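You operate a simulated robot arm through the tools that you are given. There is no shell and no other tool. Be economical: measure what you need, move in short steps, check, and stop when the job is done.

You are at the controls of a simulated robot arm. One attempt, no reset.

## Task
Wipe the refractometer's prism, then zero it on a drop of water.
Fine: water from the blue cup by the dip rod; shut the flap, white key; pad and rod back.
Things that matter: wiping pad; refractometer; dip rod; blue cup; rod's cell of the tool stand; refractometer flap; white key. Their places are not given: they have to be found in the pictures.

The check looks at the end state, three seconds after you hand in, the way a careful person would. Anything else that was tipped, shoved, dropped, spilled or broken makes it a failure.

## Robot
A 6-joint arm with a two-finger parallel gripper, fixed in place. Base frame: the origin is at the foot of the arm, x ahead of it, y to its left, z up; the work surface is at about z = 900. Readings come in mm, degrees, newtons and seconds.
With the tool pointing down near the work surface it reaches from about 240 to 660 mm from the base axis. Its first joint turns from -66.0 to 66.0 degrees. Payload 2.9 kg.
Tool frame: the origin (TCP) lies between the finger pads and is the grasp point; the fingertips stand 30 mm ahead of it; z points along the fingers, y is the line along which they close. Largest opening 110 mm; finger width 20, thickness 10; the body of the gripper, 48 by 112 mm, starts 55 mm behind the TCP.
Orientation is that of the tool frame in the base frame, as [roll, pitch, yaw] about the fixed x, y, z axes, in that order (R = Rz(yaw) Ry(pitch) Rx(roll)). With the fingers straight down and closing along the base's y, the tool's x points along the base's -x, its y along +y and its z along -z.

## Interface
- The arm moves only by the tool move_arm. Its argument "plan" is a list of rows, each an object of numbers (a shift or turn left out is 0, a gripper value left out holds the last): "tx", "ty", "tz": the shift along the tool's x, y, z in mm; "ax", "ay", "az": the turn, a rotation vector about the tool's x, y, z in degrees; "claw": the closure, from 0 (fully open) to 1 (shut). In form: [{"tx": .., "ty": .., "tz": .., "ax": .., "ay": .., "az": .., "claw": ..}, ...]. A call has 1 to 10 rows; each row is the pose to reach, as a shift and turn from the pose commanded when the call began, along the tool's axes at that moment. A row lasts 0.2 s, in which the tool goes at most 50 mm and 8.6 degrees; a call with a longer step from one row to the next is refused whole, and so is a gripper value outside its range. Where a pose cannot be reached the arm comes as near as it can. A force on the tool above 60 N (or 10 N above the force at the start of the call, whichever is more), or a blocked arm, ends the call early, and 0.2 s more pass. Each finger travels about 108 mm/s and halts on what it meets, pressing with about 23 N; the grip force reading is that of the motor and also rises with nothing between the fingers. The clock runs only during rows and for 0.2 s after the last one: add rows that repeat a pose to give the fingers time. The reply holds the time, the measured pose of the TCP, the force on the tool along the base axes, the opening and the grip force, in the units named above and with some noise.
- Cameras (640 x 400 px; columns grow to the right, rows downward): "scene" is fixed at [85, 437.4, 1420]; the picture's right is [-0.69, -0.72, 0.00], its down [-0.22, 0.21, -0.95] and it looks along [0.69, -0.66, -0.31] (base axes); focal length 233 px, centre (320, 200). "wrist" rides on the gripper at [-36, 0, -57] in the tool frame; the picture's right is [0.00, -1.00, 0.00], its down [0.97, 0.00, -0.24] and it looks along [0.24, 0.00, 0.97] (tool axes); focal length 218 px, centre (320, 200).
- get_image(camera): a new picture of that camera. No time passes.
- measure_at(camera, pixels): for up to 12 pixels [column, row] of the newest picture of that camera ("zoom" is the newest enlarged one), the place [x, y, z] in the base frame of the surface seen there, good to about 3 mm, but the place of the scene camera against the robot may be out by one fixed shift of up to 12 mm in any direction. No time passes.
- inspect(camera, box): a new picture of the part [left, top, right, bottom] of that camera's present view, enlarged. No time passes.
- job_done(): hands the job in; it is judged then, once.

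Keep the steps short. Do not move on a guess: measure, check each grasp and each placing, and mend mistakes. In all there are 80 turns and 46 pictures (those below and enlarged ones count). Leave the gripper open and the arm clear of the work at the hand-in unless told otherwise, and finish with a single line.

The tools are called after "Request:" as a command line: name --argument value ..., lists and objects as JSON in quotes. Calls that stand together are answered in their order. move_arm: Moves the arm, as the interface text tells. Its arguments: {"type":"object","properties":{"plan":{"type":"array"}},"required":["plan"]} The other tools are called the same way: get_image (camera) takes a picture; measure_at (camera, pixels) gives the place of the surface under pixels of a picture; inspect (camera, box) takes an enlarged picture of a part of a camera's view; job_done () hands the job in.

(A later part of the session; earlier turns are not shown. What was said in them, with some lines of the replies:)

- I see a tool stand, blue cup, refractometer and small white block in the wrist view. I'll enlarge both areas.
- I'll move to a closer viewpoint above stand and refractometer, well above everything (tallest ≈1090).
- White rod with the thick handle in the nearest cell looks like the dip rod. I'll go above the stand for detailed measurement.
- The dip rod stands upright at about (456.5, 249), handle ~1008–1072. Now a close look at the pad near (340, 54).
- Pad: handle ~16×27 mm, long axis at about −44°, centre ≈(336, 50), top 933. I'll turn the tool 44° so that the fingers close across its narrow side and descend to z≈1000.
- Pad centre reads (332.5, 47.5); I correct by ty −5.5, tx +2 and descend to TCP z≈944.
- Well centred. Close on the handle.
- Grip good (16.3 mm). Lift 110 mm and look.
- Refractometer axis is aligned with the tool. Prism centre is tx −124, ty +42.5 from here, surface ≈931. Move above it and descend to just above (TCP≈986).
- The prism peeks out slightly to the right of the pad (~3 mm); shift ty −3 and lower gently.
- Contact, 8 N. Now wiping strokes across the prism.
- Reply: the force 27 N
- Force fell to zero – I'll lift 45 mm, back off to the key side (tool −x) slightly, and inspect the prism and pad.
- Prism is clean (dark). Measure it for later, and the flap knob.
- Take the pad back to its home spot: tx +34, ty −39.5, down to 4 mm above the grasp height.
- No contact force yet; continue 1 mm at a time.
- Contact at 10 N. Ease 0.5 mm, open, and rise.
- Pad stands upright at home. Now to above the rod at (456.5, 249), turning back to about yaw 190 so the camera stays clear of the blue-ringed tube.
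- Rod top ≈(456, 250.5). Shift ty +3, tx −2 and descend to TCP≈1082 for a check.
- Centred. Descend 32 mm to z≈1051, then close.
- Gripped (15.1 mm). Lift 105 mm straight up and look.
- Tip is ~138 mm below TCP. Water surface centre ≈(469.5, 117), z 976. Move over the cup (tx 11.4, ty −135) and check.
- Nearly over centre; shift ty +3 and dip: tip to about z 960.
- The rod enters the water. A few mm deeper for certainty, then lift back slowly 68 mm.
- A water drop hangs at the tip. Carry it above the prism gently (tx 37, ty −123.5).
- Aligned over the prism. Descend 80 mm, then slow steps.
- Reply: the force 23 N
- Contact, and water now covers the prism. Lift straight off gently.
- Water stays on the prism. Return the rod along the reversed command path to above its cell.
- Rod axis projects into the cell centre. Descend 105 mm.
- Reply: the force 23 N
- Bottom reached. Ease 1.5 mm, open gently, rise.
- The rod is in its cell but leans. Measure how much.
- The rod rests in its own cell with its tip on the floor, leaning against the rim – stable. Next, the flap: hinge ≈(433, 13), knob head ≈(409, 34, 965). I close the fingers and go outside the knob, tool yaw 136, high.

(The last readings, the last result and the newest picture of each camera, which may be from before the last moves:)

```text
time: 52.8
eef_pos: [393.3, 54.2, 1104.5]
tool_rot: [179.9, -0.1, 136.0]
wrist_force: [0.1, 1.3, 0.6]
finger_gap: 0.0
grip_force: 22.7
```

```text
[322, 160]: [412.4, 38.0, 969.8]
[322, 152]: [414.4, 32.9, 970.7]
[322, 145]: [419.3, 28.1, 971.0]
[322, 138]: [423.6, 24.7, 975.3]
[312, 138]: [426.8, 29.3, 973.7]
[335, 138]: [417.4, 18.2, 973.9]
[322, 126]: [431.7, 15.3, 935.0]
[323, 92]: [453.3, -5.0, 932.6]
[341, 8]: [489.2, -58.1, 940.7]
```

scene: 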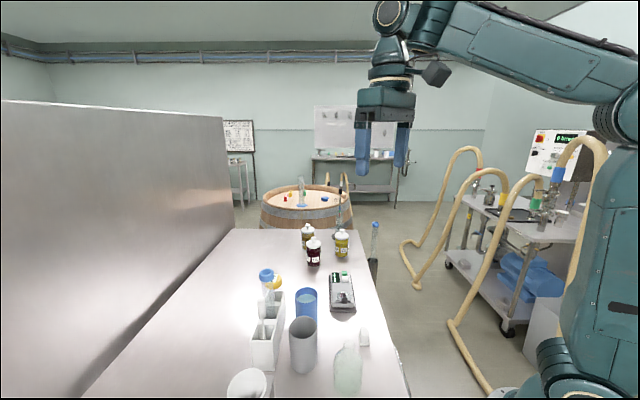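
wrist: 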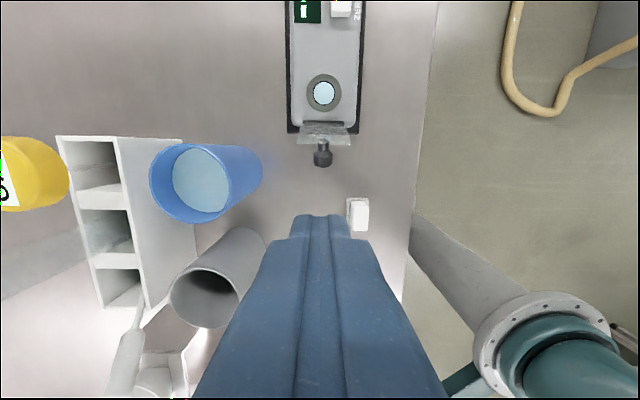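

Plate top at z≈974, knob end ≈(411, 38.5), 15 mm ahead of the finger face. Descend to tips ≈951.

Request:
move_arm --plan '[{"ty": 1.5, "tz": 40}, {"ty": 1.5, "tz": 80}, {"ty": 1.5, "tz": 110}, {"ty": 1.5, "tz": 123}, {"ty": 1.5, "tz": 123}]'

Request:
move_arm --plan '[{"tx": -6}, {"tx": -12}, {"tx": -18}, {"tx": -23}, {"tx": -28}, {"tx": -33}, {"tx": -33}]'

Request:
inspect --camera "scene" --box '[300, 230, 390, 320]'

```text
time: 54.0
eef_pos: [393.7, 57.2, 978.3]
tool_rot: [179.9, 0.0, 136.0]
wrist_force: [-0.3, 0.1, 0.4]
finger_gap: 0.0
grip_force: 23.1
```

```text
time: 55.2
eef_pos: [411.3, 38.8, 982.6]
tool_rot: [179.8, -0.3, 136.5]
wrist_force: [-11.4, 1.7, 15.3]
finger_gap: 0.0
grip_force: 22.9
stopped in row 6: the force on the tool passed its limit (the readings are from after the stop); the commanded pose is now the measured one
```

```text
4.44 times, centred on (345, 275) of scene
```

zoom: 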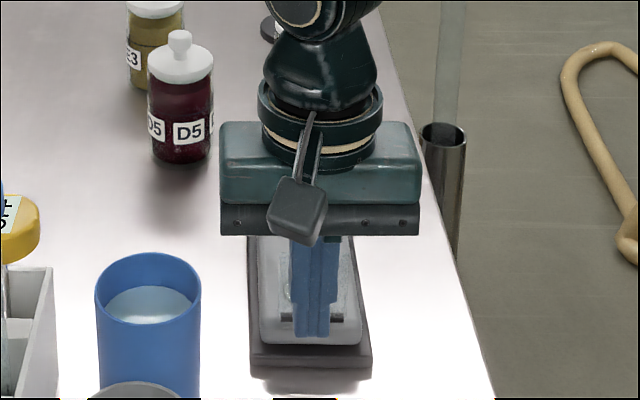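

The push was stopped by force. Look from the wrist.

Request:
get_image --camera "wrist"

```text
5 pictures are left
```

wrist: 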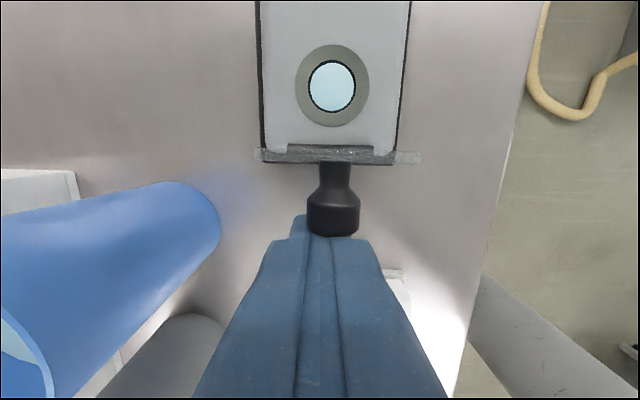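

Request:
measure_at --camera "wrist" --pixels '[[332, 86], [300, 86], [365, 86], [334, 210], [334, 228], [334, 175], [332, 155], [262, 155], [418, 157]]'

```text
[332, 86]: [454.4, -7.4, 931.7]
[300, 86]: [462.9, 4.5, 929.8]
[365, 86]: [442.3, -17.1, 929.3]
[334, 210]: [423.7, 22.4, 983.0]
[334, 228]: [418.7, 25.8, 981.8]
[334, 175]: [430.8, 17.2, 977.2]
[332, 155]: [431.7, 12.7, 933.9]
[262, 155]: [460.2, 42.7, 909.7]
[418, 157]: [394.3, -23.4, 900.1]
```

The flap is now vertical, refractometer unmoved. Back off 3 mm, recentre on the knob (ty −4), and push slower.

Request:
move_arm --plan '[{"tx": 3}, {"tx": 3, "ty": -4}, {"tx": 0, "ty": -4}, {"tx": -2, "ty": -4}, {"tx": -4, "ty": -4}, {"tx": -6, "ty": -4}, {"tx": -8, "ty": -4}, {"tx": -10, "ty": -4}, {"tx": -10, "ty": -4}]'

```text
time: 57.2
eef_pos: [418.0, 28.1, 981.8]
tool_rot: [179.9, -0.2, 136.3]
wrist_force: [0.8, 1.3, 0.5]
finger_gap: 0.1
grip_force: 22.9
```

Request:
move_arm --plan '[{"tx": -3}, {"tx": -6}, {"tx": -9}, {"tx": -12}, {"tx": -15}, {"tx": -18}, {"tx": -21}, {"tx": -21}]'

Request:
get_image --camera "wrist"

```text
time: 59.0
eef_pos: [431.5, 16.1, 982.0]
tool_rot: [179.8, -0.3, 136.3]
wrist_force: [-0.3, -0.4, 0.0]
finger_gap: 0.0
grip_force: 23.0
```

```text
4 pictures are left
```

wrist: 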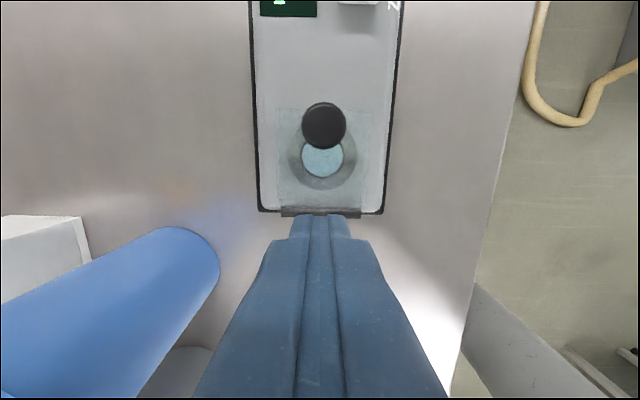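

The flap has fallen shut over the prism. Verify that it lies flat, and measure what's visible of the key.

Request:
measure_at --camera "wrist" --pixels '[[323, 120], [285, 115], [366, 115], [285, 200], [360, 200], [322, 175], [357, 3], [345, 3], [370, 3]]'

```text
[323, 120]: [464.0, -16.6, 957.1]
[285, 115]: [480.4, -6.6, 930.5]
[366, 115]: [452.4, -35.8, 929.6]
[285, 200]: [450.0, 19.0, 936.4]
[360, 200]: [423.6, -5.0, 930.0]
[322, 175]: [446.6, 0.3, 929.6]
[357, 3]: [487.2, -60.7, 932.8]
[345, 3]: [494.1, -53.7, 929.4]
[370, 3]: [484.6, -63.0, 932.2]
```

Flap is flat (≈930), knob up. Now rise and go over the white ZERO key at ≈(492.5, −66, 941).

Request:
move_arm --plan '[{"tx": 3, "tz": -25}, {"tz": -50}, {"tx": -35, "ty": -6, "tz": -50}, {"tx": -70, "ty": -12, "tz": -50}, {"tx": -100, "ty": -16.5, "tz": -50}, {"tx": -100, "ty": -16.5, "tz": -30}, {"tx": -100, "ty": -16.5, "tz": -15}, {"tx": -100, "ty": -16.5, "tz": -15}]'

Request:
get_image --camera "wrist"

```text
time: 60.9
eef_pos: [492.2, -64.6, 997.3]
tool_rot: [179.8, -0.3, 136.3]
wrist_force: [-0.1, 0.9, 0.1]
finger_gap: 0.0
grip_force: 22.9
```

```text
3 pictures are left
```

wrist: 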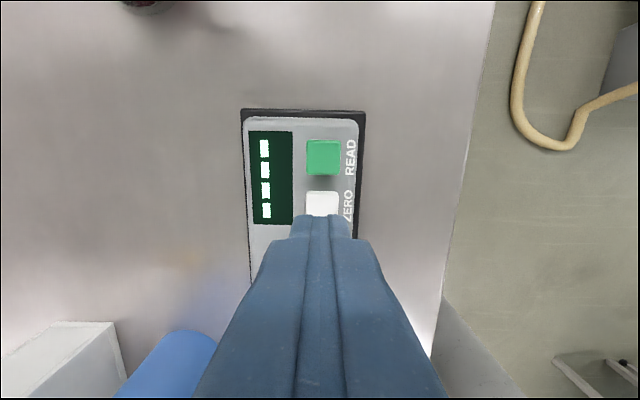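

The key centre is at ≈(322, 205) vs my axis at (320, 214): shift tx −3.5, ty −1, and press slowly.

Request:
move_arm --plan '[{"tx": -3.5, "ty": -1}, {"tx": -3.5, "ty": -1, "tz": 10}, {"tx": -3.5, "ty": -1, "tz": 18}, {"tx": -3.5, "ty": -1, "tz": 22}, {"tx": -3.5, "ty": -1, "tz": 24}, {"tx": -3.5, "ty": -1, "tz": 26}, {"tx": -3.5, "ty": -1, "tz": 26}]'

```text
time: 62.5
eef_pos: [496.0, -69.7, 969.9]
tool_rot: [179.8, -0.1, 136.5]
wrist_force: [-0.6, -0.2, 1.1]
finger_gap: 0.0
grip_force: 22.7
```

Request:
move_arm --plan '[{"tz": 1}, {"tz": 2}, {"tz": 3}, {"tz": 3}]'

```text
time: 63.5
eef_pos: [496.0, -70.4, 966.4]
tool_rot: [179.8, -0.2, 136.3]
wrist_force: [0.8, -1.0, 2.6]
finger_gap: 0.0
grip_force: 23.0
```

Force rising slightly; another 2 mm.

Request:
move_arm --plan '[{"tz": 1}, {"tz": 2}, {"tz": 2}]'

Request:
inspect --camera "wrist" --box '[220, 80, 400, 240]'

```text
time: 64.2
eef_pos: [495.7, -68.7, 964.9]
tool_rot: [179.7, -0.2, 136.4]
wrist_force: [2.3, 1.3, 8.3]
finger_gap: 0.1
grip_force: 22.9
```

```text
2.50 times, centred on (310, 160) of wrist
```

zoom: 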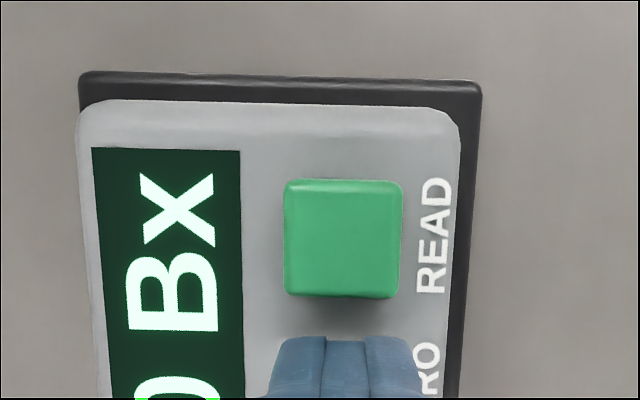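

The display now reads "…0 Bx": zeroed. Release the key and rise clear, opening the gripper up high.

Request:
move_arm --plan '[{"tz": -3}, {"tz": -20}, {"tz": -60}, {"tz": -105}, {"tz": -150}, {"tz": -195}, {"tz": -240, "claw": 0.7}, {"tz": -270, "claw": 0.3}, {"tz": -270, "claw": 0}, {"tz": -270, "claw": 0}]'

Request:
move_arm --plan '[{"tx": 30}, {"tx": 60}, {"tx": 90, "claw": 0}, {"tx": 90}]'

Request:
get_image --camera "wrist"

```text
time: 66.5
eef_pos: [492.1, -74.0, 1233.5]
tool_rot: [179.8, -0.3, 136.4]
wrist_force: [-1.2, -0.2, 0.5]
finger_gap: 110.1
grip_force: 0.0
```

```text
time: 67.5
eef_pos: [429.2, -10.9, 1236.2]
tool_rot: [179.8, -0.2, 136.4]
wrist_force: [-0.6, 0.3, -0.3]
finger_gap: 109.8
grip_force: 0.0
```

```text
1 pictures are left
```

wrist: 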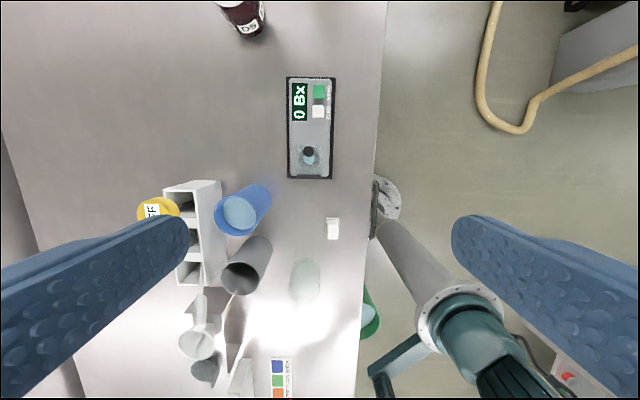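

Display shows "0 Bx", the flap is shut and the pad is at home. I'll use the last picture to check the rod and its surroundings.

Request:
inspect --camera "scene" --box '[220, 220, 400, 400]'

```text
2.22 times, centred on (310, 310) of scene
```

zoom: 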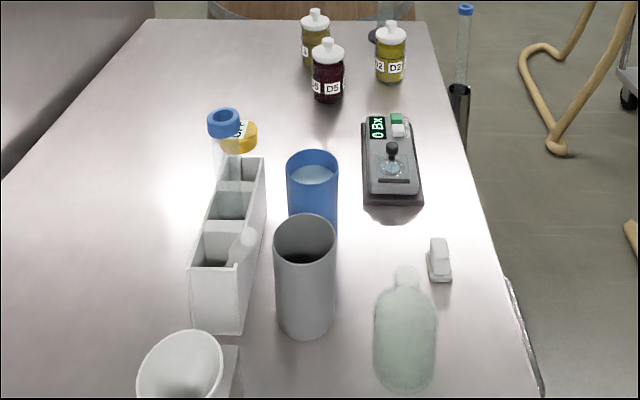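

The rod sits in its own cell, leaning on the rim; everything else stands where it was. I'm handing in.

Request:
job_done

```text
The job is handed in.
```

Done: prism wiped, water drop applied, flap shut and the refractometer zeroed (display "0 Bx"); the pad is back in place, and the rod is back in its cell but leans about 29° against the rim instead of standing upright as it did at the start.
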